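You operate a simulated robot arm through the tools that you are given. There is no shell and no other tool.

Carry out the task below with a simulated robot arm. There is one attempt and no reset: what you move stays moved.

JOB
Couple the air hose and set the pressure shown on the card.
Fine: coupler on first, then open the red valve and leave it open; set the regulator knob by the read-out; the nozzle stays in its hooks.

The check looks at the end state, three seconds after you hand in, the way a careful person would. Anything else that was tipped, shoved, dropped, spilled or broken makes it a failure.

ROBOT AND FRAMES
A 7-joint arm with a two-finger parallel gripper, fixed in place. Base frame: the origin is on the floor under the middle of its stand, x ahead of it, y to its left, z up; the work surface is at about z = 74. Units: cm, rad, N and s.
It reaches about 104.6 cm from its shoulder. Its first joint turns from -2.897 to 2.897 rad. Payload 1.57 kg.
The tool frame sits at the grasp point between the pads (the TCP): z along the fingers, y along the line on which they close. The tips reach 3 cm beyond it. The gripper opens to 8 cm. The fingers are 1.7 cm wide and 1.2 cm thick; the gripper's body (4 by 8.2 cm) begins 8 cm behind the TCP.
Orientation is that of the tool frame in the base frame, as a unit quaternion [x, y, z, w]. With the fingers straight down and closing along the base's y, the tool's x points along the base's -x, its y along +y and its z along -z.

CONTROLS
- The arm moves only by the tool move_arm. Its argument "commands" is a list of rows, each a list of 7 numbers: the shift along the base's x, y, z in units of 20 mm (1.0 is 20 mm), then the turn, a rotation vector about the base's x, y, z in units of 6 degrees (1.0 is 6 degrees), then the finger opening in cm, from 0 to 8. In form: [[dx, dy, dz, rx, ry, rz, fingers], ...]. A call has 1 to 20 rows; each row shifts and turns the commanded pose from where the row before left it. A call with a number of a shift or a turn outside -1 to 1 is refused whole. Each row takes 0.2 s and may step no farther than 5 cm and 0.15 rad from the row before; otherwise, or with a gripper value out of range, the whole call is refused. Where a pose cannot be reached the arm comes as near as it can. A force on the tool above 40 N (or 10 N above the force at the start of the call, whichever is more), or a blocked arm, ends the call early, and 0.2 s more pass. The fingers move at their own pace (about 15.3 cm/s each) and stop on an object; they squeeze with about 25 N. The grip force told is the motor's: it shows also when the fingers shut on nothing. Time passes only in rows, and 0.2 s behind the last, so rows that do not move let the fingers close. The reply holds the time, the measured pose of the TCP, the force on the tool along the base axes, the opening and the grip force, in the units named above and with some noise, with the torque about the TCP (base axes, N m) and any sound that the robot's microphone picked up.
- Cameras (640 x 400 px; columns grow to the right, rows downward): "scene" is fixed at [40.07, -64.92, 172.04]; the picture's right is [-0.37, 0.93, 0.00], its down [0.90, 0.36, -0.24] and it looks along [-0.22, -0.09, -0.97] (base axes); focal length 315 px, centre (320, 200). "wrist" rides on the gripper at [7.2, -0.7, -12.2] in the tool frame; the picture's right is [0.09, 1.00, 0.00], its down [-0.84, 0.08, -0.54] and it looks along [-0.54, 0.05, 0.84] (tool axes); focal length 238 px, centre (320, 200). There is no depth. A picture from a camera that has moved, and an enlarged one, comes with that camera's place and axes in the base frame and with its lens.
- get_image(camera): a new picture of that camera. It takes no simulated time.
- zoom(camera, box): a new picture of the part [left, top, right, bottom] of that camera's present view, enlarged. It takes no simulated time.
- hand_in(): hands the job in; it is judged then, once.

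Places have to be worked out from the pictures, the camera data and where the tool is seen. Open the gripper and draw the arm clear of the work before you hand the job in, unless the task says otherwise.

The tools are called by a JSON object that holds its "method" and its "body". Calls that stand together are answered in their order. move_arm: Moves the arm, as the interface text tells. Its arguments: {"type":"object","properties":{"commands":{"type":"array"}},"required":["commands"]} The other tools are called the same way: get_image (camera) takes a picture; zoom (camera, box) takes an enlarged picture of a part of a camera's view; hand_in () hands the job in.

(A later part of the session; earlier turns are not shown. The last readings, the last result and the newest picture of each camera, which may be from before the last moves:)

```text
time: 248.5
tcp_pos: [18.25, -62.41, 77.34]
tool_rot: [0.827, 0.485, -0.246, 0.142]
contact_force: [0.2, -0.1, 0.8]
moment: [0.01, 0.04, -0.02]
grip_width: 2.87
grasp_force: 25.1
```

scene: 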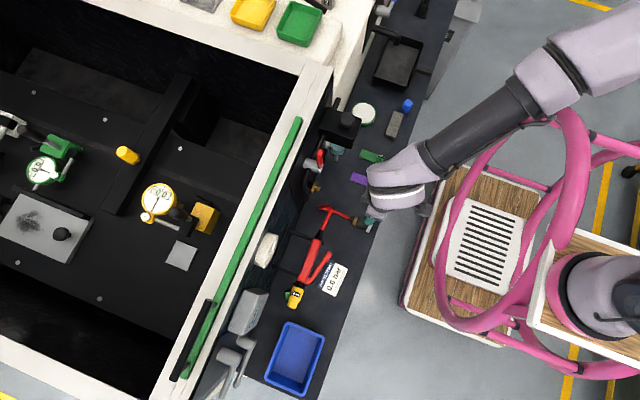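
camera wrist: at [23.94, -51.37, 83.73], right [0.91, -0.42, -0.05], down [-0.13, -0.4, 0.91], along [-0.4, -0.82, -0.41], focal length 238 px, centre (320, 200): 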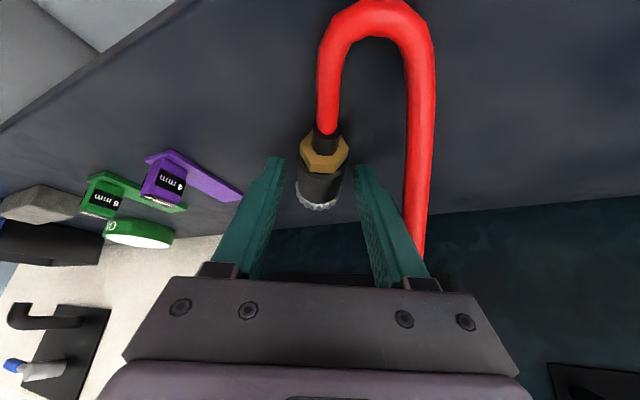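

Closed on the flats again (2.87 cm). I lift, yaw the last 29° keeping the lean so the coupler stays level, and stop short of the nipple.

{"method": "move_arm", "body": {"commands": [[0, 0, 1, 0, 0, 0, 2.5], [0, 0, 1, 0, 0, 0, 2.5], [0, 0, 0.8, 0, 0, 1, 2.5], [-0.1, 0, 0.8, 0, 0, 1, 2.5], [-0.1, -0.2, 0.8, 0, 0, 1, 2.5], [-0.1, -0.4, 0.6, 0, 0, 1, 2.5], [-0.05, -0.5, 0.4, 0, 0, 0.8, 2.5], [0, -0.4, 0, 0, 0, 0, 2.5], [0, -0.3, 0, 0, 0, 0, 2.5], [0, 0, 0, 0, 0, 0, 2.5]]}}

{"method": "zoom", "body": {"camera": "wrist", "box": [240, 100, 400, 230]}}

{"method": "zoom", "body": {"camera": "scene", "box": [310, 172, 350, 202]}}

```text
time: 250.7
tcp_pos: [17.51, -66.2, 88.2]
tool_rot: [0.68, 0.676, -0.203, 0.199]
contact_force: [-0.2, 0.0, -1.0]
moment: [0.02, 0.02, -0.03]
grip_width: 2.85
grasp_force: 25.1
```

```text
3.08 times, centred on (320, 165) of wrist
camera zoom: at [17.07, -53.73, 94.6], right [1.0, 0.07, -0.05], down [0.08, -0.41, 0.91], along [0.04, -0.91, -0.41], focal length 733 px, centre (320, 308)
```

zoom: 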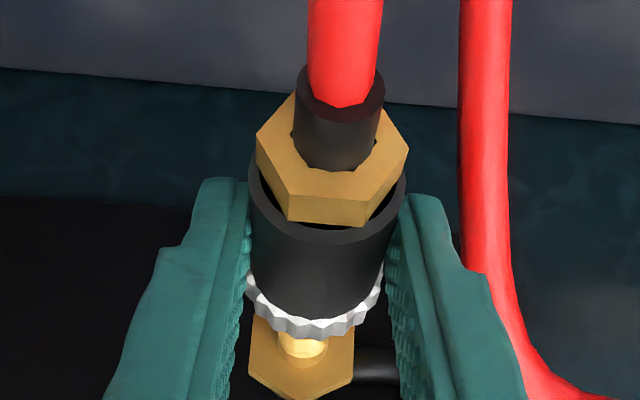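

```text
13.33 times, centred on (330, 187) of scene
camera zoom: at [40.07, -64.92, 172.04], right [-0.37, 0.93, 0.0], down [0.9, 0.36, -0.24], along [-0.22, -0.09, -0.97], focal length 4196 px, centre (187, 373)
```

zoom: 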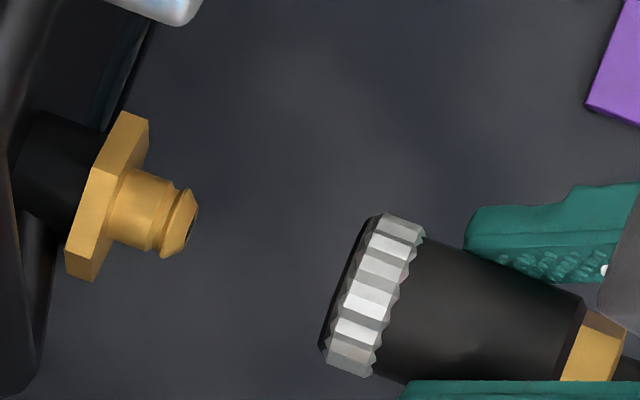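

Nicely coaxial, only 0.1 cm too far +x. I correct and insert.

{"method": "move_arm", "body": {"commands": [[-0.05, -0.5, 0, 0, 0, 0, 2.5], [0, -0.5, 0, 0, 0, 0, 2.5], [0, -0.4, 0, 0, 0, 0, 2.5], [0, -0.25, 0, 0, 0, 0, 2.5], [0, 0, 0, 0, 0, 0, 2.5]]}}

{"method": "move_arm", "body": {"commands": [[0, -0.2, 0, 0, 0, 0, 2.5], [0, -0.15, 0, 0, 0, 0, 2.5], [0, 0, 0, 0, 0, 0, 2.5]]}}

{"method": "zoom", "body": {"camera": "scene", "box": [310, 175, 342, 199]}}

```text
time: 251.9
tcp_pos: [17.44, -69.49, 88.23]
tool_rot: [0.681, 0.675, -0.203, 0.199]
contact_force: [-0.1, 0.9, -0.4]
moment: [0.03, -0.01, 0.01]
grip_width: 2.87
grasp_force: 25.1
```

```text
time: 252.7
tcp_pos: [17.45, -70.1, 88.08]
tool_rot: [0.682, 0.676, -0.201, 0.196]
contact_force: [-1.1, 4.3, -11.0]
moment: [0.54, 0.02, 0.03]
grip_width: 2.86
grasp_force: 24.7
```

```text
16.00 times, centred on (326, 187) of scene
camera zoom: at [40.07, -64.92, 172.04], right [-0.37, 0.93, 0.0], down [0.9, 0.36, -0.24], along [-0.22, -0.09, -0.97], focal length 5036 px, centre (224, 408)
```

zoom: 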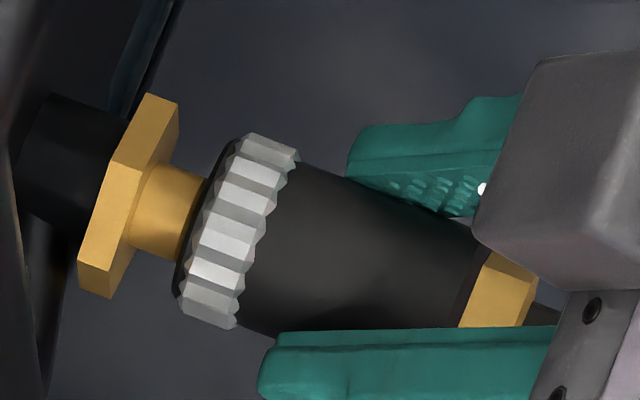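

Slightly too high (-11 N). I lower by 0.15 cm and continue.

{"method": "move_arm", "body": {"commands": [[0, 0, -0.07, 0, 0, 0, 2.5], [0, 0, 0, 0, 0, 0, 2.5]]}}

{"method": "move_arm", "body": {"commands": [[0, -0.12, -0.01, 0, 0, 0, 2.5], [0, -0.12, 0, 0, 0, 0, 2.5], [0, -0.1, 0, 0, 0, 0, 2.5], [0, 0, 0, 0, 0, 0, 2.5]]}}

{"method": "zoom", "body": {"camera": "scene", "box": [310, 175, 342, 199]}}

```text
time: 253.3
tcp_pos: [17.52, -70.28, 87.98]
tool_rot: [0.68, 0.676, -0.203, 0.198]
contact_force: [0.7, 1.0, -5.6]
moment: [0.16, -0.04, 0.05]
grip_width: 2.89
grasp_force: 25.4
```

```text
time: 254.3
tcp_pos: [17.48, -70.98, 87.89]
tool_rot: [0.681, 0.675, -0.203, 0.197]
contact_force: [0.1, -0.1, -0.9]
moment: [0.01, -0.03, -0.01]
grip_width: 2.86
grasp_force: 24.5
```

```text
16.00 times, centred on (326, 187) of scene
camera zoom: at [40.07, -64.92, 172.04], right [-0.37, 0.93, 0.0], down [0.9, 0.36, -0.24], along [-0.22, -0.09, -0.97], focal length 5036 px, centre (224, 408)
```

zoom: 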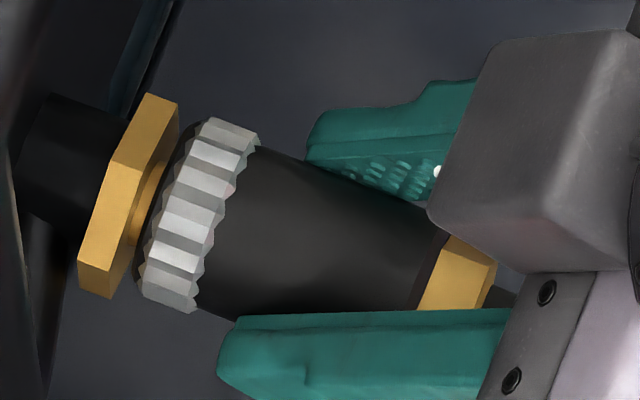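

Zero side loads and about 3 mm from the stop. I push in small steps.

{"method": "move_arm", "body": {"commands": [[0, -0.08, 0, 0, 0, 0, 2.5], [0, -0.06, 0, 0, 0, 0, 2.5], [0, 0, 0, 0, 0, 0, 2.5]]}}

{"method": "move_arm", "body": {"commands": [[0, -0.05, 0, 0, 0, 0, 2.5], [0, 0, 0, 0, 0, 0, 2.5]]}}

{"method": "zoom", "body": {"camera": "scene", "box": [310, 175, 342, 199]}}

```text
time: 255.1
tcp_pos: [17.45, -71.13, 87.98]
tool_rot: [0.681, 0.676, -0.203, 0.197]
contact_force: [-1.5, 7.4, 0.9]
moment: [-0.06, 0.04, 0.0]
grip_width: 2.86
grasp_force: 25.1
```

```text
time: 255.7
tcp_pos: [17.45, -71.17, 87.9]
tool_rot: [0.681, 0.676, -0.202, 0.197]
contact_force: [-3.6, 18.0, 2.5]
moment: [0.03, 0.09, -0.05]
grip_width: 2.87
grasp_force: 24.8
```

```text
16.00 times, centred on (326, 187) of scene
camera zoom: at [40.07, -64.92, 172.04], right [-0.37, 0.93, 0.0], down [0.9, 0.36, -0.24], along [-0.22, -0.09, -0.97], focal length 5036 px, centre (224, 408)
```

zoom: 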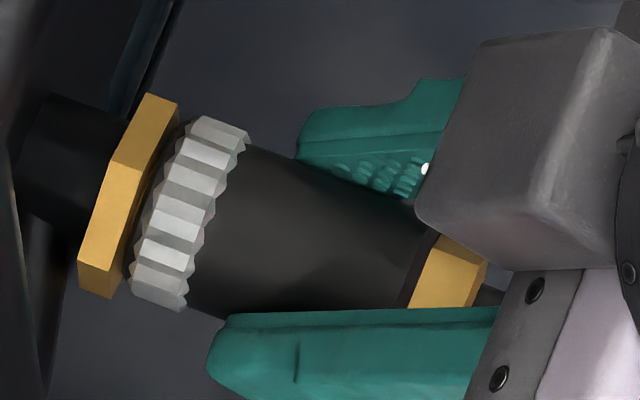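

The torque says the top edge of the mouth touches first (slightly mouth-down). I back off a touch, rotate ~2° mouth-up, and push again, looking for balanced contact.

{"method": "move_arm", "body": {"commands": [[0, 0.1, 0, 0, 0, 0, 2.5], [0, 0, -0.05, -0.33, 0, 0, 2.5], [0, 0, 0, 0, 0, 0, 2.5]]}}

{"method": "move_arm", "body": {"commands": [[0.02, -0.08, 0, 0, 0, 0, 2.5], [0, -0.06, 0, 0, 0, 0, 2.5], [0, 0, 0, 0, 0, 0, 2.5]]}}

{"method": "zoom", "body": {"camera": "scene", "box": [310, 175, 342, 199]}}

```text
time: 256.5
tcp_pos: [17.37, -71.16, 88.0]
tool_rot: [0.677, 0.672, -0.215, 0.211]
contact_force: [-0.5, 3.2, 6.3]
moment: [0.48, 0.06, -0.02]
grip_width: 2.9
grasp_force: 24.8
```

```text
time: 257.3
tcp_pos: [17.4, -71.14, 87.86]
tool_rot: [0.678, 0.672, -0.215, 0.209]
contact_force: [-2.4, 19.8, 7.9]
moment: [0.24, 0.09, -0.06]
grip_width: 2.89
grasp_force: 25.4
```

```text
16.00 times, centred on (326, 187) of scene
camera zoom: at [40.07, -64.92, 172.04], right [-0.37, 0.93, 0.0], down [0.9, 0.36, -0.24], along [-0.22, -0.09, -0.97], focal length 5036 px, centre (224, 408)
```

zoom: 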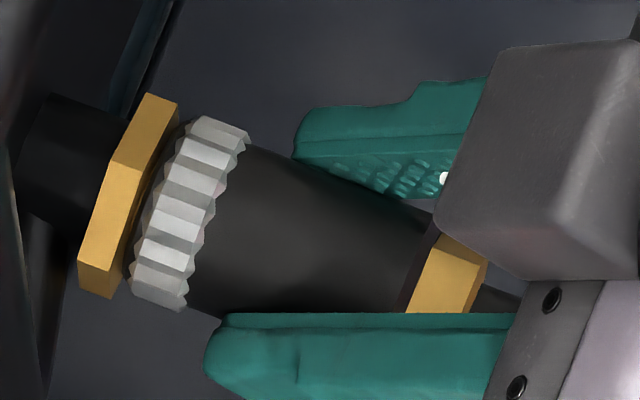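

The coupler again doesn't follow small hand rotations. Maybe it does lock on contact but my pull tests part it again (the valve is shut, so parting is easy). I unload the axial force and probe very gently: tiny moves in z and y of ±1 mm.

{"method": "move_arm", "body": {"commands": [[0, 0.09, 0, 0, 0, 0, 2.5], [0, 0, 0, 0, 0, 0, 2.5], [0, 0, 0, 0, 0, 0, 2.5]]}}

{"method": "move_arm", "body": {"commands": [[0, 0.03, 0, 0, 0, 0, 2.5], [0, 0, 0, 0, 0, 0, 2.5], [0, 0, 0, 0, 0, 0, 2.5]]}}

{"method": "move_arm", "body": {"commands": [[0, 0.03, 0, 0, 0, 0, 2.5], [0, 0, 0, 0, 0, 0, 2.5], [0, 0, 0, 0, 0, 0, 2.5]]}}

{"method": "zoom", "body": {"camera": "scene", "box": [310, 175, 342, 199]}}

```text
time: 258.1
tcp_pos: [17.46, -71.32, 87.92]
tool_rot: [0.677, 0.672, -0.214, 0.21]
contact_force: [-4.3, 12.9, 12.7]
moment: [0.15, 0.04, -0.09]
grip_width: 2.9
grasp_force: 25.1
```

```text
time: 258.9
tcp_pos: [17.47, -71.25, 87.87]
tool_rot: [0.678, 0.672, -0.214, 0.209]
contact_force: [-6.9, -2.4, 6.4]
moment: [-0.17, 0.16, -0.08]
grip_width: 2.89
grasp_force: 25.2
```

```text
time: 259.7
tcp_pos: [17.64, -71.02, 87.85]
tool_rot: [0.677, 0.673, -0.213, 0.209]
contact_force: [0.4, 0.8, -1.3]
moment: [0.0, 0.03, 0.05]
grip_width: 2.86
grasp_force: 25.2
```

```text
16.00 times, centred on (326, 187) of scene
camera zoom: at [40.07, -64.92, 172.04], right [-0.37, 0.93, 0.0], down [0.9, 0.36, -0.24], along [-0.22, -0.09, -0.97], focal length 5036 px, centre (224, 408)
```

zoom: 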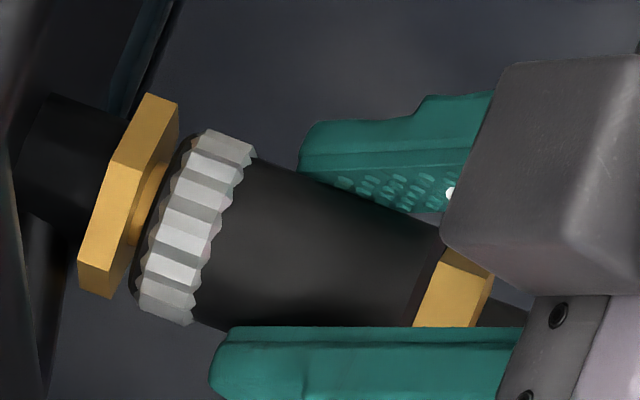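

That release looked like plain friction letting go. Let me check the rest of the panel for any hint or indicator of coupling – zooming on the valve, regulator and read-out in the fixed camera.

{"method": "zoom", "body": {"camera": "scene", "box": [225, 275, 285, 345]}}

{"method": "zoom", "body": {"camera": "scene", "box": [290, 90, 370, 180]}}

{"method": "zoom", "body": {"camera": "scene", "box": [305, 250, 365, 310]}}

```text
5.71 times, centred on (255, 310) of scene
camera zoom: at [40.07, -64.92, 172.04], right [-0.37, 0.93, 0.0], down [0.9, 0.36, -0.24], along [-0.22, -0.09, -0.97], focal length 1798 px, centre (691, -429)
```

zoom: 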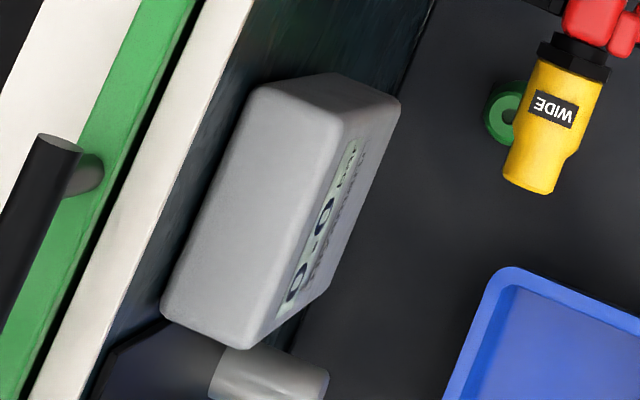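

```text
4.44 times, centred on (330, 135) of scene
camera zoom: at [40.07, -64.92, 172.04], right [-0.37, 0.93, 0.0], down [0.9, 0.36, -0.24], along [-0.22, -0.09, -0.97], focal length 1399 px, centre (276, 489)
```

zoom: 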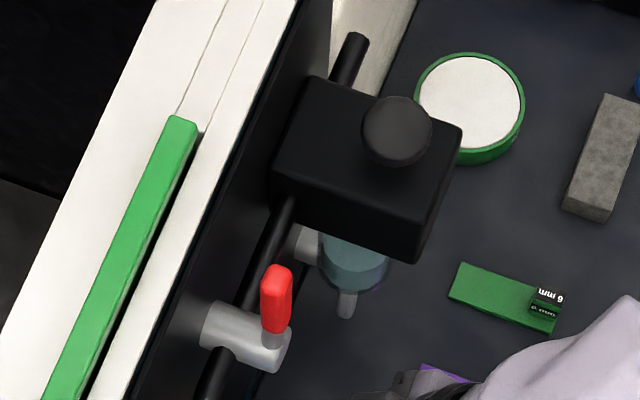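

```text
6.67 times, centred on (335, 280) of scene
camera zoom: at [40.07, -64.92, 172.04], right [-0.37, 0.93, 0.0], down [0.9, 0.36, -0.24], along [-0.22, -0.09, -0.97], focal length 2098 px, centre (220, -333)
```

zoom: 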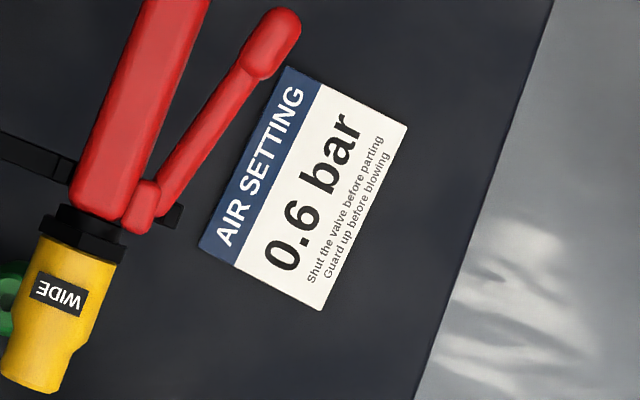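

No indicator anywhere. While it's aligned I try the one thing left at this spot: seat it with a light push and twist it clockwise (as seen from behind), the usual tightening direction.

{"method": "move_arm", "body": {"commands": [[-0.07, -0.08, 0, 0.2, 0, 0, 2.5], [0, -0.08, 0, 0.13, 0, 0, 2.5], [0, -0.04, 0, 0, 0, 0, 2.5], [0, 0, 0, 0, 0, 0, 2.5]]}}

{"method": "move_arm", "body": {"commands": [[-0.1, 0, -0.005, 0, -1, 0, 2.5], [-0.1, 0, -0.016, 0, -1, 0, 2.5], [-0.1, 0, -0.026, 0, -1, 0, 2.5], [0, 0, 0, 0, 0, 0, 2.5]]}}

{"method": "zoom", "body": {"camera": "scene", "box": [310, 175, 342, 199]}}

```text
time: 260.7
tcp_pos: [17.61, -71.32, 87.94]
tool_rot: [0.681, 0.676, -0.202, 0.197]
contact_force: [-2.3, 19.4, 2.6]
moment: [-0.07, -0.01, 0.11]
grip_width: 2.89
grasp_force: 25.3
```

```text
time: 261.7
tcp_pos: [17.08, -71.42, 87.84]
tool_rot: [0.703, 0.637, -0.093, 0.302]
contact_force: [3.4, 18.0, 0.1]
moment: [0.02, -0.03, 0.28]
grip_width: 2.88
grasp_force: 24.7
```

```text
16.00 times, centred on (326, 187) of scene
camera zoom: at [40.07, -64.92, 172.04], right [-0.37, 0.93, 0.0], down [0.9, 0.36, -0.24], along [-0.22, -0.09, -0.97], focal length 5036 px, centre (224, 408)
```

zoom: 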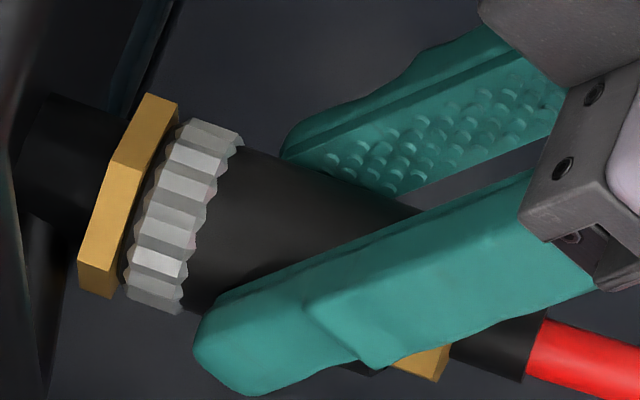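

Twisting let it creep about 1 mm deeper under the same push! I continue twisting while keeping the push.

{"method": "move_arm", "body": {"commands": [[-0.095, -0.02, -0.036, 0, -1, 0, 2.5], [-0.09, -0.02, -0.045, 0, -1, 0, 2.5], [-0.085, -0.02, -0.055, 0, -1, 0, 2.5], [0, 0, 0, 0, 0, 0, 2.5]]}}

{"method": "zoom", "body": {"camera": "scene", "box": [310, 175, 342, 199]}}

```text
time: 262.7
tcp_pos: [16.38, -71.49, 87.51]
tool_rot: [0.71, 0.581, 0.017, 0.397]
contact_force: [4.8, 18.4, -0.3]
moment: [-0.02, -0.08, 0.26]
grip_width: 2.87
grasp_force: 25.2
```

```text
16.00 times, centred on (326, 187) of scene
camera zoom: at [40.07, -64.92, 172.04], right [-0.37, 0.93, 0.0], down [0.9, 0.36, -0.24], along [-0.22, -0.09, -0.97], focal length 5036 px, centre (224, 408)
```

zoom: 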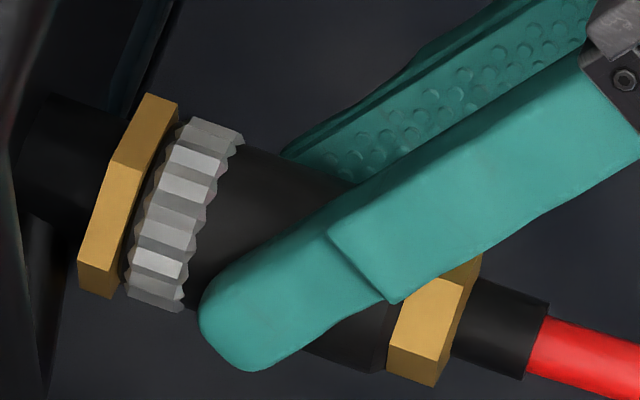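

{"method": "move_arm", "body": {"commands": [[0.085, -0.02, 0.055, 0, 1, 0, 2.5], [0.09, -0.01, 0.045, 0, 1, 0, 2.5], [0.095, -0.01, 0.036, 0, 1, 0, 2.5], [0.1, -0.01, 0.026, 0, 1, 0, 2.5], [0.1, 0, 0.016, 0, 1, 0, 2.5], [0.1, 0, 0.005, 0, 1, 0, 2.5], [0, 0, 0, 0, 0, 0, 2.5]]}}

{"method": "zoom", "body": {"camera": "scene", "box": [310, 175, 342, 199]}}

```text
time: 264.3
tcp_pos: [17.45, -71.72, 87.92]
tool_rot: [0.68, 0.676, -0.204, 0.197]
contact_force: [5.6, 13.9, 1.3]
moment: [0.03, -0.09, 0.21]
grip_width: 2.86
grasp_force: 24.4
```

```text
16.00 times, centred on (326, 187) of scene
camera zoom: at [40.07, -64.92, 172.04], right [-0.37, 0.93, 0.0], down [0.9, 0.36, -0.24], along [-0.22, -0.09, -0.97], focal length 5036 px, centre (224, 408)
```

zoom: 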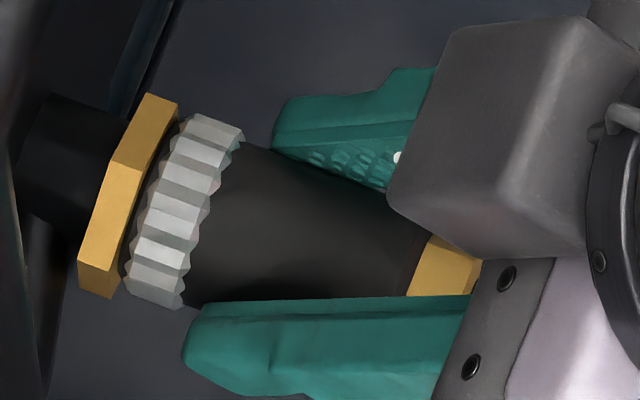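

It's deeper again (about 1.2 mm more than the plain push). Wiggling overcomes friction, so I keep wiggling in small twists with a steady push.

{"method": "move_arm", "body": {"commands": [[0.05, -0.02, 0, 0, 1, 0, 2.5], [-0.105, -0.02, 0, 0, -1, 0, 2.5], [-0.105, -0.01, 0, 0, -1, 0, 2.5], [0.105, -0.01, 0, 0, 1, 0, 2.5], [0.105, -0.01, 0, 0, 1, 0, 2.5], [-0.105, -0.01, 0, 0, -1, 0, 2.5], [-0.105, -0.01, 0, 0, -1, 0, 2.5], [0.105, -0.01, 0, 0, 1, 0, 2.5], [0, 0, 0, 0, 0, 0, 2.5]]}}

{"method": "zoom", "body": {"camera": "scene", "box": [310, 175, 342, 199]}}

```text
time: 266.3
tcp_pos: [17.42, -71.84, 88.02]
tool_rot: [0.68, 0.676, -0.203, 0.199]
contact_force: [25.0, 14.1, 4.4]
moment: [0.11, -0.55, 0.57]
grip_width: 2.87
grasp_force: 25.4
```

```text
16.00 times, centred on (326, 187) of scene
camera zoom: at [40.07, -64.92, 172.04], right [-0.37, 0.93, 0.0], down [0.9, 0.36, -0.24], along [-0.22, -0.09, -0.97], focal length 5036 px, centre (224, 408)
```

zoom: 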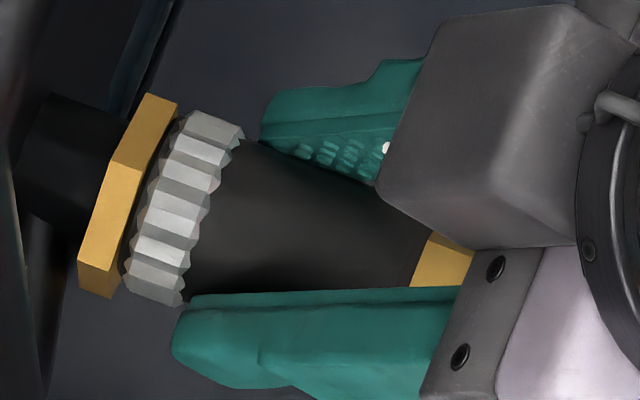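

There's a 25 N side load: I've drifted to -x. I recentre by +0.2 cm and read.

{"method": "move_arm", "body": {"commands": [[0.08, 0, 0, 0, 0, 0, 2.5], [0.04, 0, 0, 0, 0, 0, 2.5], [0, 0, 0, 0, 0, 0, 2.5]]}}

{"method": "zoom", "body": {"camera": "scene", "box": [310, 175, 342, 199]}}

{"method": "zoom", "body": {"camera": "wrist", "box": [260, 120, 380, 240]}}

```text
time: 267.1
tcp_pos: [17.3, -72.0, 87.96]
tool_rot: [0.681, 0.675, -0.203, 0.197]
contact_force: [6.3, 19.1, 9.0]
moment: [0.03, -0.18, 0.25]
grip_width: 2.87
grasp_force: 24.9
```

```text
16.00 times, centred on (326, 187) of scene
camera zoom: at [40.07, -64.92, 172.04], right [-0.37, 0.93, 0.0], down [0.9, 0.36, -0.24], along [-0.22, -0.09, -0.97], focal length 5036 px, centre (224, 408)
```

zoom: 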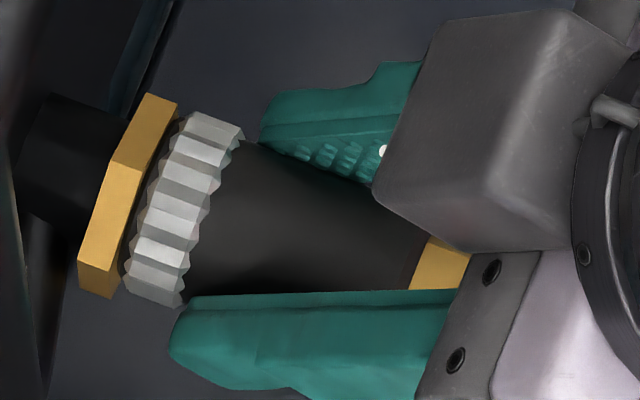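

```text
3.33 times, centred on (320, 180) of wrist
camera zoom: at [16.96, -59.41, 94.32], right [1.0, 0.07, -0.06], down [0.08, -0.41, 0.91], along [0.04, -0.91, -0.41], focal length 794 px, centre (320, 267)
```

zoom: 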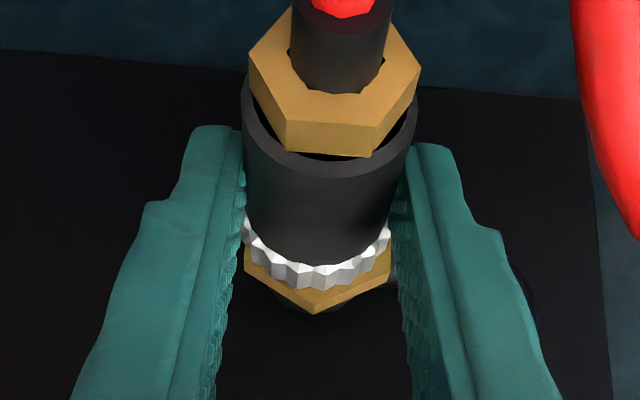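

Forces act right at the mouth (no residual moment, so the angles are good); only the lateral position needs +0.06 cm in x and +0.09 cm in z. I correct and watch for it to slide deeper.

{"method": "move_arm", "body": {"commands": [[0.035, 0, 0.045, 0, 0, 0, 2.5], [0, 0, 0, 0, 0, 0, 2.5]]}}

{"method": "move_arm", "body": {"commands": [[0, -0.02, 0, 0, 0, 0, 2.5], [0, 0, 0, 0, 0, 0, 2.5]]}}

```text
time: 267.7
tcp_pos: [17.45, -71.93, 87.98]
tool_rot: [0.682, 0.674, -0.203, 0.197]
contact_force: [-4.9, 14.4, -2.3]
moment: [0.22, 0.1, -0.02]
grip_width: 2.86
grasp_force: 24.6
```

```text
time: 268.3
tcp_pos: [17.61, -71.9, 88.06]
tool_rot: [0.681, 0.676, -0.202, 0.198]
contact_force: [-4.6, 13.7, -3.5]
moment: [0.36, 0.1, -0.05]
grip_width: 2.87
grasp_force: 25.0
```

Small over-correction, plus a slight yaw moment. I trim: -0.08 cm in x, -0.04 cm in z, +0.6° yaw, and read again.

{"method": "move_arm", "body": {"commands": [[-0.04, 0, -0.018, 0, 0, 0.1, 2.5], [0, -0.01, 0, 0, 0, 0, 2.5], [0, 0, 0, 0, 0, 0, 2.5]]}}

{"method": "zoom", "body": {"camera": "scene", "box": [310, 175, 342, 199]}}

```text
time: 269.1
tcp_pos: [17.66, -72.0, 88.06]
tool_rot: [0.677, 0.679, -0.202, 0.2]
contact_force: [-0.9, 4.7, -1.5]
moment: [0.17, 0.03, -0.02]
grip_width: 2.85
grasp_force: 25.5
```

```text
16.00 times, centred on (326, 187) of scene
camera zoom: at [40.07, -64.92, 172.04], right [-0.37, 0.93, 0.0], down [0.9, 0.36, -0.24], along [-0.22, -0.09, -0.97], focal length 5036 px, centre (224, 408)
```

zoom: 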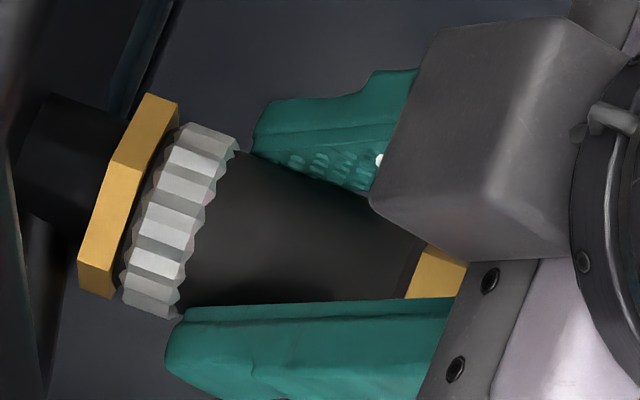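

Axial force dropped to 5 N with everything balanced: it is sliding freely again. I push on in small steps, trimming as needed.

{"method": "move_arm", "body": {"commands": [[0, -0.03, 0, 0, 0, 0, 2.5], [0, 0, 0, 0, 0, 0, 2.5]]}}

{"method": "move_arm", "body": {"commands": [[0, -0.03, 0, 0, 0, 0, 2.5], [0, 0, 0, 0, 0, 0, 2.5]]}}

{"method": "zoom", "body": {"camera": "scene", "box": [310, 175, 342, 199]}}

```text
time: 269.7
tcp_pos: [17.66, -71.93, 88.05]
tool_rot: [0.677, 0.679, -0.202, 0.2]
contact_force: [0.3, 8.5, 1.8]
moment: [0.11, 0.03, -0.05]
grip_width: 2.86
grasp_force: 24.9
```

```text
time: 270.3
tcp_pos: [17.59, -72.03, 87.95]
tool_rot: [0.677, 0.679, -0.202, 0.199]
contact_force: [2.2, 12.7, 2.4]
moment: [0.14, 0.01, -0.04]
grip_width: 2.87
grasp_force: 25.0
```

```text
16.00 times, centred on (326, 187) of scene
camera zoom: at [40.07, -64.92, 172.04], right [-0.37, 0.93, 0.0], down [0.9, 0.36, -0.24], along [-0.22, -0.09, -0.97], focal length 5036 px, centre (224, 408)
```

zoom: 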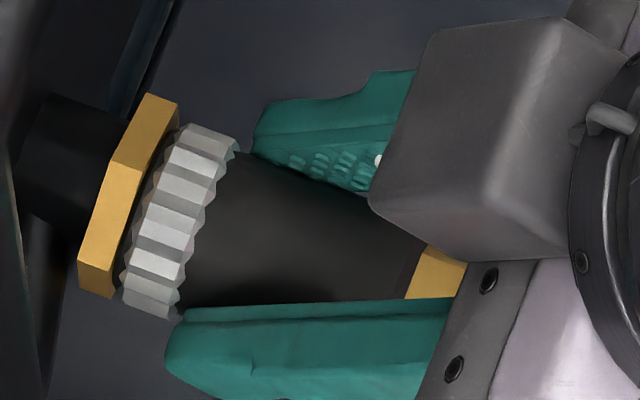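

{"method": "move_arm", "body": {"commands": [[0.02, 0, 0.01, 0, 0, -0.05, 2.5], [0, -0.02, 0, 0, 0, 0, 2.5], [0, 0, 0, 0, 0, 0, 2.5]]}}

{"method": "move_arm", "body": {"commands": [[0, -0.03, 0, 0, 0, 0, 2.5], [0, 0, 0, 0, 0, 0, 2.5]]}}

{"method": "zoom", "body": {"camera": "scene", "box": [310, 175, 342, 199]}}

```text
time: 271.1
tcp_pos: [17.54, -71.93, 87.89]
tool_rot: [0.678, 0.678, -0.202, 0.199]
contact_force: [2.1, 15.0, 0.9]
moment: [0.2, -0.02, 0.14]
grip_width: 2.85
grasp_force: 25.0
```

```text
time: 271.7
tcp_pos: [17.53, -71.99, 87.95]
tool_rot: [0.679, 0.678, -0.201, 0.198]
contact_force: [2.9, 21.7, -1.1]
moment: [0.45, -0.08, 0.06]
grip_width: 2.88
grasp_force: 25.5
```

```text
16.00 times, centred on (326, 187) of scene
camera zoom: at [40.07, -64.92, 172.04], right [-0.37, 0.93, 0.0], down [0.9, 0.36, -0.24], along [-0.22, -0.09, -0.97], focal length 5036 px, centre (224, 408)
```

zoom: 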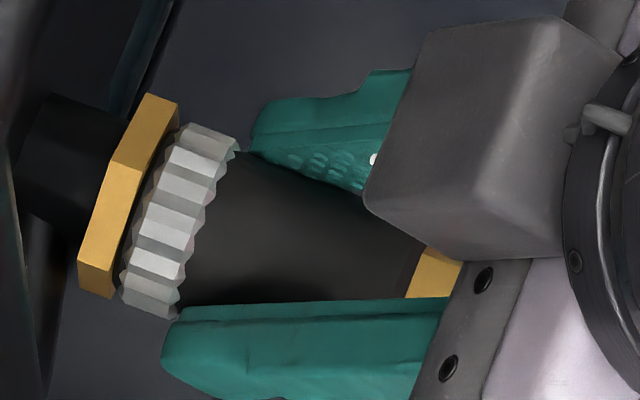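

This is a perfectly balanced full seat at 22 N (all residual moments ≈ 0), yet still no sign of locking. At this true seat I repeat the clockwise twist.

{"method": "move_arm", "body": {"commands": [[-0.1, 0, -0.005, 0, -1, 0, 2.5], [-0.1, 0, -0.015, 0, -1, 0, 2.5], [-0.098, 0, -0.025, 0, -1, 0, 2.5], [0, 0, 0, 0, 0, 0, 2.5]]}}

{"method": "move_arm", "body": {"commands": [[-0.095, -0.01, -0.035, 0, -1, 0, 2.5], [-0.09, -0.01, -0.043, 0, -1, 0, 2.5], [-0.085, -0.01, -0.052, 0, -1, 0, 2.5], [0, 0, 0, 0, 0, 0, 2.5]]}}

{"method": "zoom", "body": {"camera": "scene", "box": [310, 175, 342, 199]}}

```text
time: 272.7
tcp_pos: [16.91, -72.06, 87.98]
tool_rot: [0.702, 0.638, -0.094, 0.302]
contact_force: [-0.1, 15.2, -2.7]
moment: [0.28, -0.03, 0.15]
grip_width: 2.88
grasp_force: 25.0
```

```text
time: 273.7
tcp_pos: [16.45, -72.3, 87.81]
tool_rot: [0.708, 0.583, 0.017, 0.398]
contact_force: [-0.5, 21.9, -1.7]
moment: [0.39, 0.15, 0.25]
grip_width: 2.88
grasp_force: 25.1
```

```text
16.00 times, centred on (326, 187) of scene
camera zoom: at [40.07, -64.92, 172.04], right [-0.37, 0.93, 0.0], down [0.9, 0.36, -0.24], along [-0.22, -0.09, -0.97], focal length 5036 px, centre (224, 408)
```

zoom: 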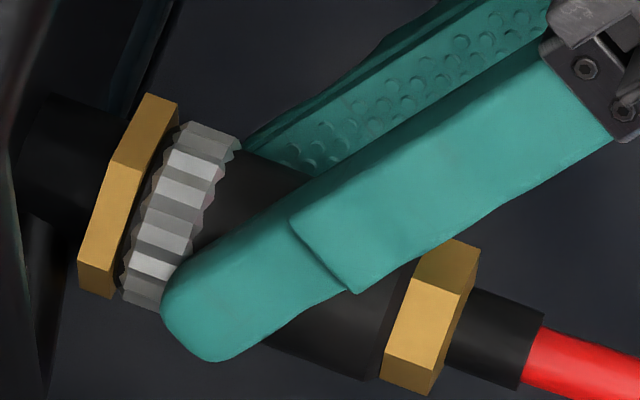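

Nothing. I'll go for the firm, positive push: set the coupler down once more and regrip it by the brass hex with the finger fronts against the body's back face. First I undo the twist and withdraw.

{"method": "move_arm", "body": {"commands": [[0.085, 0.1, 0.052, 0, 1, 0, 2.5], [0.09, 0.1, 0.043, 0, 1, 0, 2.5], [0.095, 0.15, 0.035, 0, 1, 0, 2.5], [0.098, 0.2, 0.025, 0, 1, 0, 2.5], [0.1, 0.3, 0.015, 0, 1, 0, 2.5], [0.1, 0.4, 0.005, 0, 1, 0, 2.5], [0, 0.8, 0, 0, 0, 0, 2.5], [0, 0.9, 0, 0, 0, 0, 2.5], [0, 0.9, 0, 0, 0, 0, 2.5], [0, 0.3, 0, 0, 0, 0, 2.5]]}}

{"method": "get_image", "body": {"camera": "wrist"}}

{"method": "zoom", "body": {"camera": "scene", "box": [300, 160, 380, 220]}}

```text
time: 275.9
tcp_pos: [17.42, -63.86, 87.87]
tool_rot: [0.679, 0.677, -0.202, 0.198]
contact_force: [0.0, -0.3, -0.6]
moment: [-0.01, -0.01, 0.01]
grip_width: 2.9
grasp_force: 24.3
```

```text
taken
camera wrist: at [16.91, -51.34, 94.35], right [1.0, 0.07, -0.05], down [0.08, -0.41, 0.91], along [0.04, -0.91, -0.41], focal length 238 px, centre (320, 200)
```

wrist: 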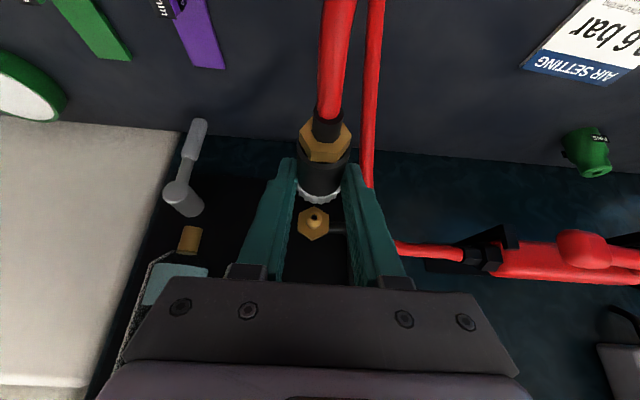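

```text
6.67 times, centred on (340, 190) of scene
camera zoom: at [40.07, -64.92, 172.04], right [-0.37, 0.93, 0.0], down [0.9, 0.36, -0.24], along [-0.22, -0.09, -0.97], focal length 2098 px, centre (187, 267)
```

zoom: 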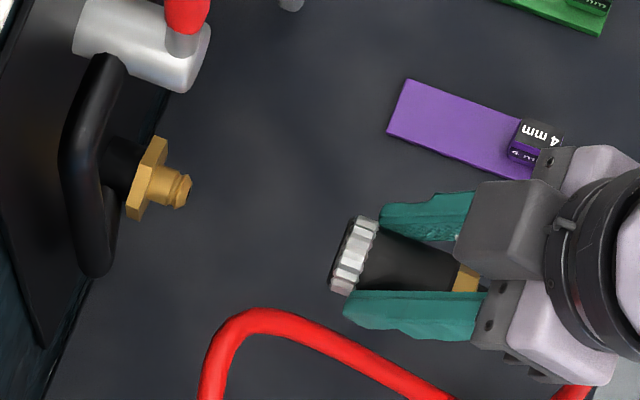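

{"method": "zoom", "body": {"camera": "wrist", "box": [280, 100, 370, 220]}}

{"method": "move_arm", "body": {"commands": [[0.1, 0, -0.8, 0, 0, -1, 2.5], [0.1, 0.1, -0.9, 0, 0, -1, 2.5], [0.1, 0.1, -1, 0, 0, -1, 2.5], [0.1, 0.1, -1, 0, 0, -1, 2.5], [0.1, 0.1, -0.9, 0, 0, -0.8, 2.5], [0, 0, -0.4, 0, 0, 0, 2.5], [0, 0, 0, 0, 0, 0, 2.5]]}}

{"method": "zoom", "body": {"camera": "scene", "box": [300, 160, 380, 220]}}

```text
3.33 times, centred on (325, 160) of wrist
camera zoom: at [16.91, -51.34, 94.35], right [1.0, 0.07, -0.05], down [0.08, -0.41, 0.91], along [0.04, -0.91, -0.41], focal length 794 px, centre (303, 333)
```

zoom: 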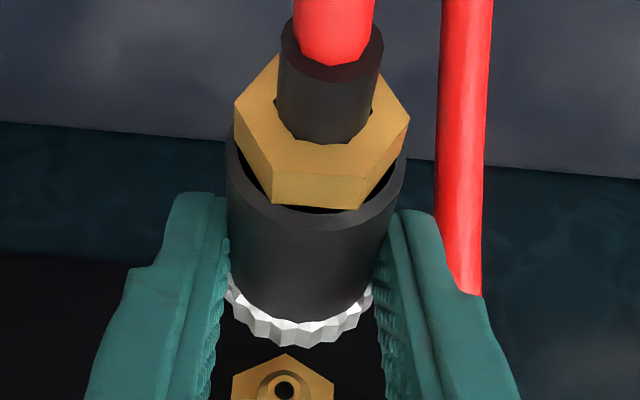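

```text
time: 277.5
tcp_pos: [18.48, -63.2, 77.98]
tool_rot: [0.826, 0.487, -0.246, 0.142]
contact_force: [0.0, 0.0, -1.1]
moment: [0.01, 0.0, -0.03]
grip_width: 2.87
grasp_force: 25.0
```

```text
6.67 times, centred on (340, 190) of scene
camera zoom: at [40.07, -64.92, 172.04], right [-0.37, 0.93, 0.0], down [0.9, 0.36, -0.24], along [-0.22, -0.09, -0.97], focal length 2098 px, centre (187, 267)
```

zoom: 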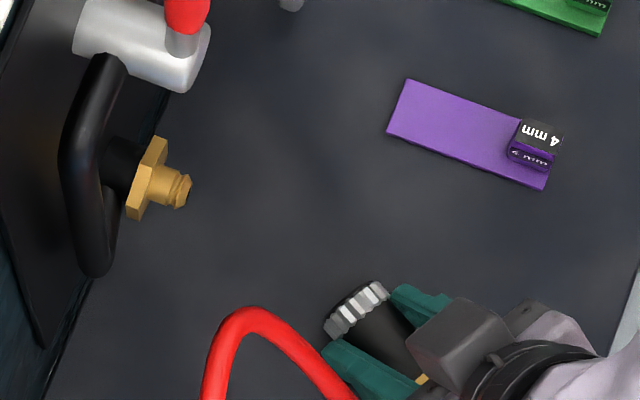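

I lower it onto the table, release, and slide the open hand back ~3.8 cm along the coupler to the brass hex.

{"method": "move_arm", "body": {"commands": [[0, 0, -0.25, 0, 0, 0, 2.5], [0, 0, 0, 0, 0, 0, 2.5], [0, 0, 0, 0, 0, 0, 3.6], [0, 0, 0, 0, 0, 0, 4.4], [0, 0, 0, 0, 0, 0, 4.4]]}}

{"method": "move_arm", "body": {"commands": [[0.23, 0.42, 0, 0, 0, 0, 4.4], [0.23, 0.42, 0, 0, 0, 0, 4.4], [0.23, 0.42, 0, 0, 0, 0, 4.4], [0.23, 0.42, 0, 0, 0, 0, 4.4], [0, 0, 0, 0, 0, 0, 4.4]]}}

{"method": "get_image", "body": {"camera": "wrist"}}

{"method": "zoom", "body": {"camera": "scene", "box": [310, 180, 370, 225]}}

```text
time: 278.7
tcp_pos: [18.58, -63.26, 77.52]
tool_rot: [0.826, 0.487, -0.245, 0.142]
contact_force: [-0.6, 0.0, -0.8]
moment: [0.01, 0.05, -0.01]
grip_width: 4.42
grasp_force: 0.0
```

```text
time: 279.9
tcp_pos: [20.42, -59.71, 77.72]
tool_rot: [0.826, 0.488, -0.245, 0.142]
contact_force: [0.2, -0.5, -0.4]
moment: [-0.02, -0.02, -0.02]
grip_width: 4.4
grasp_force: 0.1
```

```text
taken
camera wrist: at [26.07, -48.47, 83.99], right [0.91, -0.42, -0.05], down [-0.13, -0.4, 0.91], along [-0.4, -0.82, -0.41], focal length 238 px, centre (320, 200)
```

wrist: 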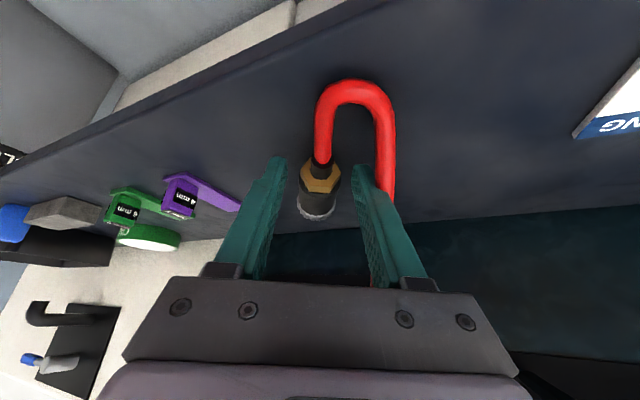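

```text
8.89 times, centred on (340, 202) of scene
camera zoom: at [40.07, -64.92, 172.04], right [-0.37, 0.93, 0.0], down [0.9, 0.36, -0.24], along [-0.22, -0.09, -0.97], focal length 2798 px, centre (142, 178)
```

zoom: 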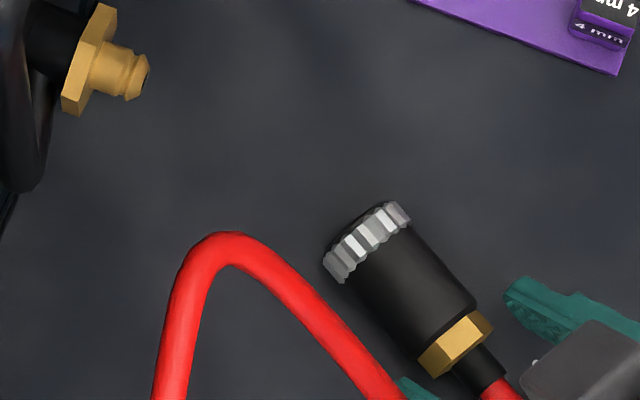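

The fingertips straddle the hex, about 3–4 mm behind the body's rear face. I move 3 mm forward and close on the hex.

{"method": "move_arm", "body": {"commands": [[-0.07, -0.12, -0.1, 0, 0, 0, 4.4], [0, 0, 0, 0, 0, 0, 3.2], [0, 0, 0, 0, 0, 0, 2.0], [0, 0, 0, 0, 0, 0, 2.0], [0, 0, 0, 0, 0, 0, 2.0]]}}

{"method": "zoom", "body": {"camera": "wrist", "box": [270, 120, 370, 230]}}

{"method": "zoom", "body": {"camera": "scene", "box": [310, 180, 370, 225]}}

```text
time: 281.1
tcp_pos: [20.14, -59.82, 77.42]
tool_rot: [0.826, 0.488, -0.245, 0.141]
contact_force: [-0.2, 0.0, -0.3]
moment: [0.05, -0.01, 0.01]
grip_width: 2.85
grasp_force: 25.1
```

```text
3.64 times, centred on (320, 175) of wrist
camera zoom: at [25.91, -48.71, 83.75], right [0.91, -0.41, -0.05], down [-0.13, -0.4, 0.91], along [-0.4, -0.82, -0.41], focal length 867 px, centre (320, 291)
```

zoom: 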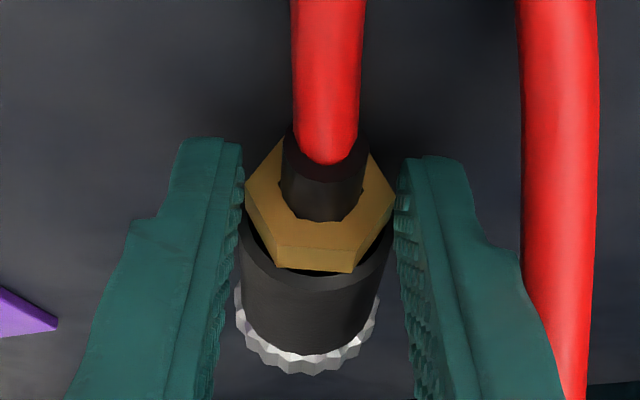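

```text
8.89 times, centred on (340, 202) of scene
camera zoom: at [40.07, -64.92, 172.04], right [-0.37, 0.93, 0.0], down [0.9, 0.36, -0.24], along [-0.22, -0.09, -0.97], focal length 2798 px, centre (142, 178)
```

zoom: 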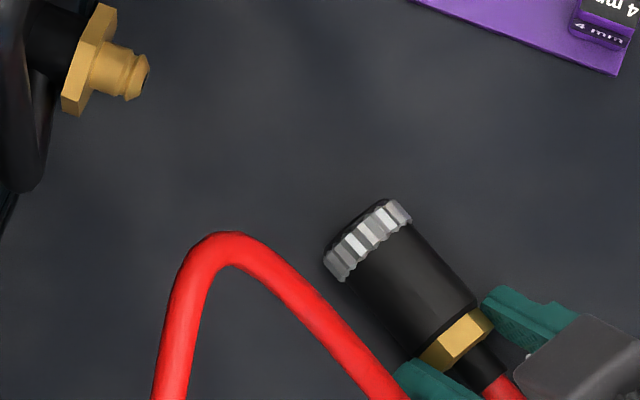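

The solid part is 2.86 cm wide even at the hex, so there is no shoulder to push on. But one thing hasn't been tried properly: letting go exactly at the perfectly balanced full seat – a quick coupler locks when its sleeve is released. I regrip the body in the middle for that.

{"method": "move_arm", "body": {"commands": [[0, 0, 0, 0, 0, 0, 3.6], [0, 0, 0, 0, 0, 0, 4.4], [-0.2, -0.36, 0, 0, 0, 0, 4.4], [-0.2, -0.36, 0, 0, 0, 0, 4.4], [-0.2, -0.36, 0, 0, 0, 0, 4.4], [-0.16, -0.28, 0, 0, 0, 0, 4.4], [0, 0, 0, 0, 0, 0, 4.4]]}}

{"method": "zoom", "body": {"camera": "scene", "box": [310, 180, 370, 225]}}

{"method": "zoom", "body": {"camera": "wrist", "box": [270, 120, 370, 230]}}

```text
time: 282.7
tcp_pos: [18.68, -62.76, 77.46]
tool_rot: [0.826, 0.487, -0.245, 0.142]
contact_force: [-0.4, 0.3, -0.9]
moment: [-0.03, 0.01, 0.0]
grip_width: 4.4
grasp_force: 0.1
```

```text
8.89 times, centred on (340, 202) of scene
camera zoom: at [40.07, -64.92, 172.04], right [-0.37, 0.93, 0.0], down [0.9, 0.36, -0.24], along [-0.22, -0.09, -0.97], focal length 2798 px, centre (142, 178)
```

zoom: 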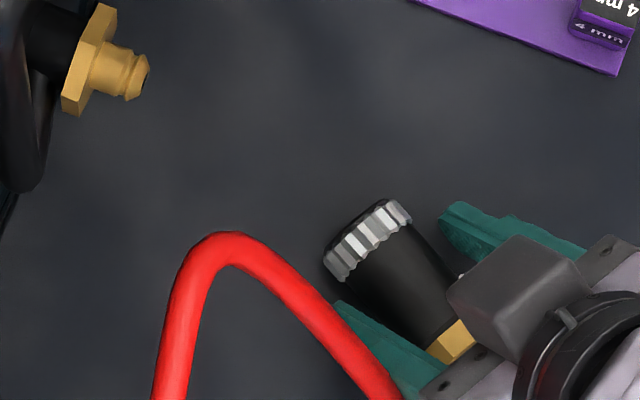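

```text
3.64 times, centred on (320, 175) of wrist
camera zoom: at [24.3, -51.51, 83.77], right [0.91, -0.42, -0.05], down [-0.13, -0.4, 0.91], along [-0.4, -0.82, -0.41], focal length 867 px, centre (320, 291)
```

zoom: 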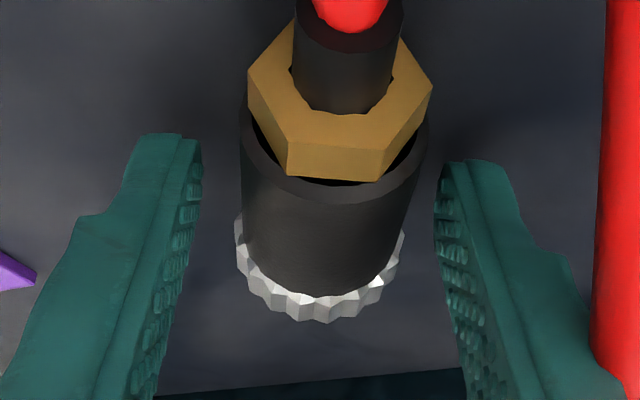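

{"method": "move_arm", "body": {"commands": [[0, 0, 0, 0, 0, 0, 3.2], [0, 0, 0, 0, 0, 0, 2.5], [0, 0, 0, 0, 0, 0, 2.5]]}}

{"method": "move_arm", "body": {"commands": [[0, 0, 1, 0, 0, 0, 2.5], [0, 0, 1, 0, 0, 0, 2.5], [-0.1, 0, 0.8, 0, 0, 1, 2.5], [-0.1, 0, 0.8, 0, 0, 1, 2.5], [-0.1, -0.2, 0.8, 0, 0, 1, 2.5], [-0.15, -0.4, 0.5, 0, 0, 1, 2.5], [-0.15, -0.5, 0.35, 0, 0, 0.82, 2.5], [0, -0.4, 0, 0, 0, 0, 2.5], [0, -0.3, 0, 0, 0, 0, 2.5], [0, 0, 0, 0, 0, 0, 2.5]]}}

{"method": "zoom", "body": {"camera": "wrist", "box": [240, 100, 400, 230]}}

{"method": "zoom", "body": {"camera": "scene", "box": [310, 172, 350, 202]}}

```text
time: 283.5
tcp_pos: [18.7, -62.68, 77.36]
tool_rot: [0.826, 0.488, -0.244, 0.142]
contact_force: [0.4, 0.3, 0.7]
moment: [0.02, -0.01, -0.02]
grip_width: 2.88
grasp_force: 24.9
```

```text
time: 285.7
tcp_pos: [17.49, -66.49, 87.68]
tool_rot: [0.678, 0.679, -0.202, 0.199]
contact_force: [-0.3, -0.2, -1.2]
moment: [0.01, 0.01, 0.04]
grip_width: 2.88
grasp_force: 25.1
```

```text
3.08 times, centred on (320, 165) of wrist
camera zoom: at [16.94, -53.95, 94.17], right [1.0, 0.08, -0.06], down [0.08, -0.41, 0.91], along [0.05, -0.91, -0.41], focal length 733 px, centre (320, 308)
```

zoom: 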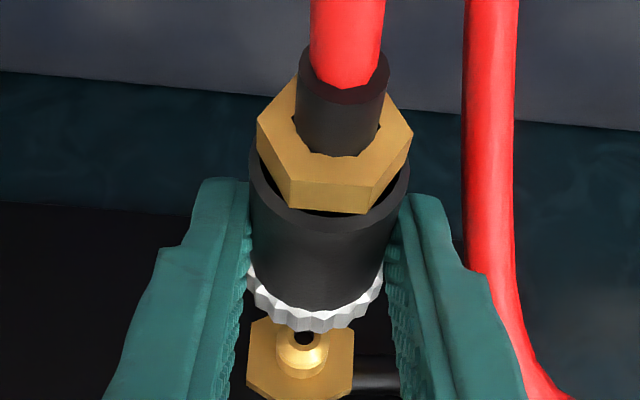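

```text
13.33 times, centred on (330, 187) of scene
camera zoom: at [40.07, -64.92, 172.04], right [-0.37, 0.93, 0.0], down [0.9, 0.36, -0.24], along [-0.22, -0.09, -0.97], focal length 4196 px, centre (187, 373)
```

zoom: 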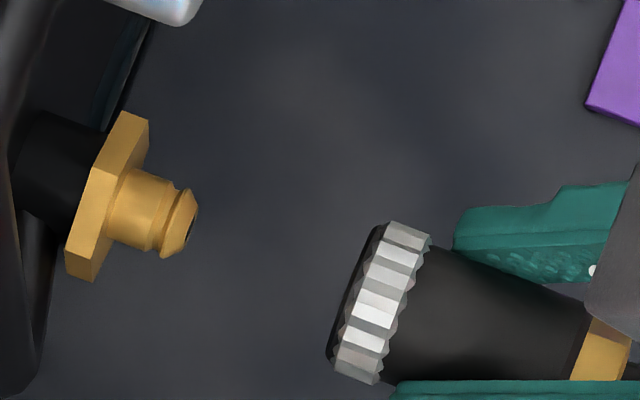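

Coaxial within a millimetre; I trim z (+0.25), x and yaw slightly, and insert.

{"method": "move_arm", "body": {"commands": [[-0.045, -0.5, 0.12, 0, 0, 0.1, 2.5], [0, -0.5, 0, 0, 0, 0, 2.5], [0, -0.4, 0, 0, 0, 0, 2.5], [0, -0.2, 0, 0, 0, 0, 2.5], [0, 0, 0, 0, 0, 0, 2.5]]}}

{"method": "move_arm", "body": {"commands": [[0, -0.15, 0, 0, 0, 0, 2.5], [0, -0.15, 0, 0, 0, 0, 2.5], [0, -0.1, 0, 0, 0, 0, 2.5], [0, 0, 0, 0, 0, 0, 2.5]]}}

{"method": "move_arm", "body": {"commands": [[0, -0.12, 0, 0, 0, 0, 2.5], [0, -0.1, 0, 0, 0, 0, 2.5], [0, 0, 0, 0, 0, 0, 2.5]]}}

{"method": "zoom", "body": {"camera": "scene", "box": [310, 175, 342, 199]}}

```text
time: 286.9
tcp_pos: [17.5, -69.54, 87.94]
tool_rot: [0.675, 0.681, -0.201, 0.2]
contact_force: [-0.2, 0.3, -1.3]
moment: [0.01, 0.0, 0.01]
grip_width: 2.87
grasp_force: 24.7
```

```text
time: 287.9
tcp_pos: [17.45, -70.39, 87.86]
tool_rot: [0.675, 0.681, -0.202, 0.2]
contact_force: [-0.5, 0.0, -1.2]
moment: [0.03, 0.04, 0.01]
grip_width: 2.84
grasp_force: 24.5
```

```text
time: 288.7
tcp_pos: [17.38, -70.85, 88.02]
tool_rot: [0.675, 0.682, -0.201, 0.2]
contact_force: [-0.1, 1.1, -2.1]
moment: [0.01, 0.0, 0.01]
grip_width: 2.87
grasp_force: 25.0
```

```text
16.00 times, centred on (326, 187) of scene
camera zoom: at [40.07, -64.92, 172.04], right [-0.37, 0.93, 0.0], down [0.9, 0.36, -0.24], along [-0.22, -0.09, -0.97], focal length 5036 px, centre (224, 408)
```

zoom: 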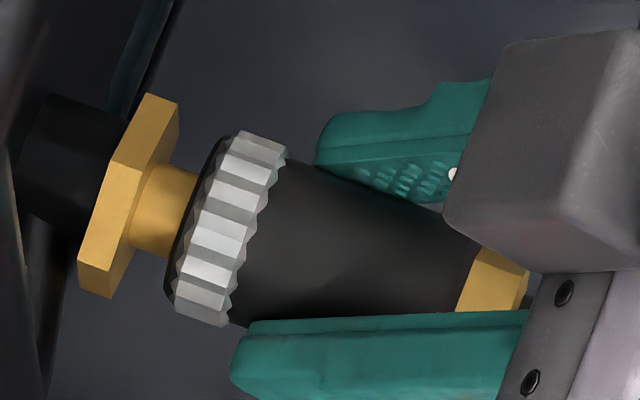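

Smooth, load-free insertion. I continue to the seat.

{"method": "move_arm", "body": {"commands": [[0, -0.12, 0, 0, 0, 0, 2.5], [0, -0.12, 0, 0, 0, 0, 2.5], [0, -0.08, 0, 0, 0, 0, 2.5], [0, 0, 0, 0, 0, 0, 2.5]]}}

{"method": "move_arm", "body": {"commands": [[0, -0.06, 0, 0, 0, 0, 2.5], [0, -0.05, 0, 0, 0, 0, 2.5], [0, 0, 0, 0, 0, 0, 2.5]]}}

{"method": "zoom", "body": {"camera": "scene", "box": [310, 175, 342, 199]}}

```text
time: 289.7
tcp_pos: [17.56, -71.5, 88.1]
tool_rot: [0.674, 0.682, -0.201, 0.2]
contact_force: [-0.6, -0.2, -0.6]
moment: [0.01, 0.0, 0.0]
grip_width: 2.88
grasp_force: 24.9
```

```text
time: 290.5
tcp_pos: [17.43, -71.72, 87.99]
tool_rot: [0.675, 0.681, -0.2, 0.199]
contact_force: [-0.8, 7.5, 0.0]
moment: [-0.04, 0.06, -0.01]
grip_width: 2.85
grasp_force: 24.8
```

```text
16.00 times, centred on (326, 187) of scene
camera zoom: at [40.07, -64.92, 172.04], right [-0.37, 0.93, 0.0], down [0.9, 0.36, -0.24], along [-0.22, -0.09, -0.97], focal length 5036 px, centre (224, 408)
```

zoom: 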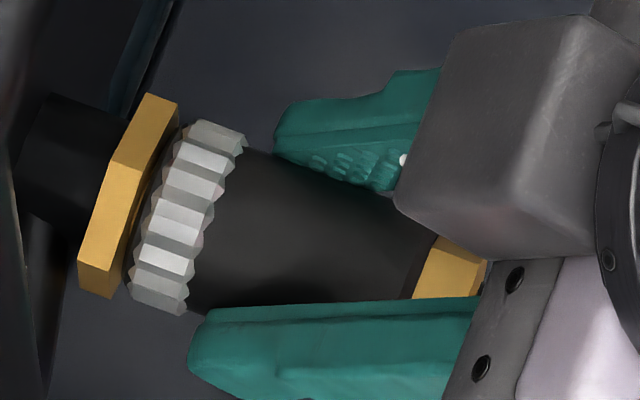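

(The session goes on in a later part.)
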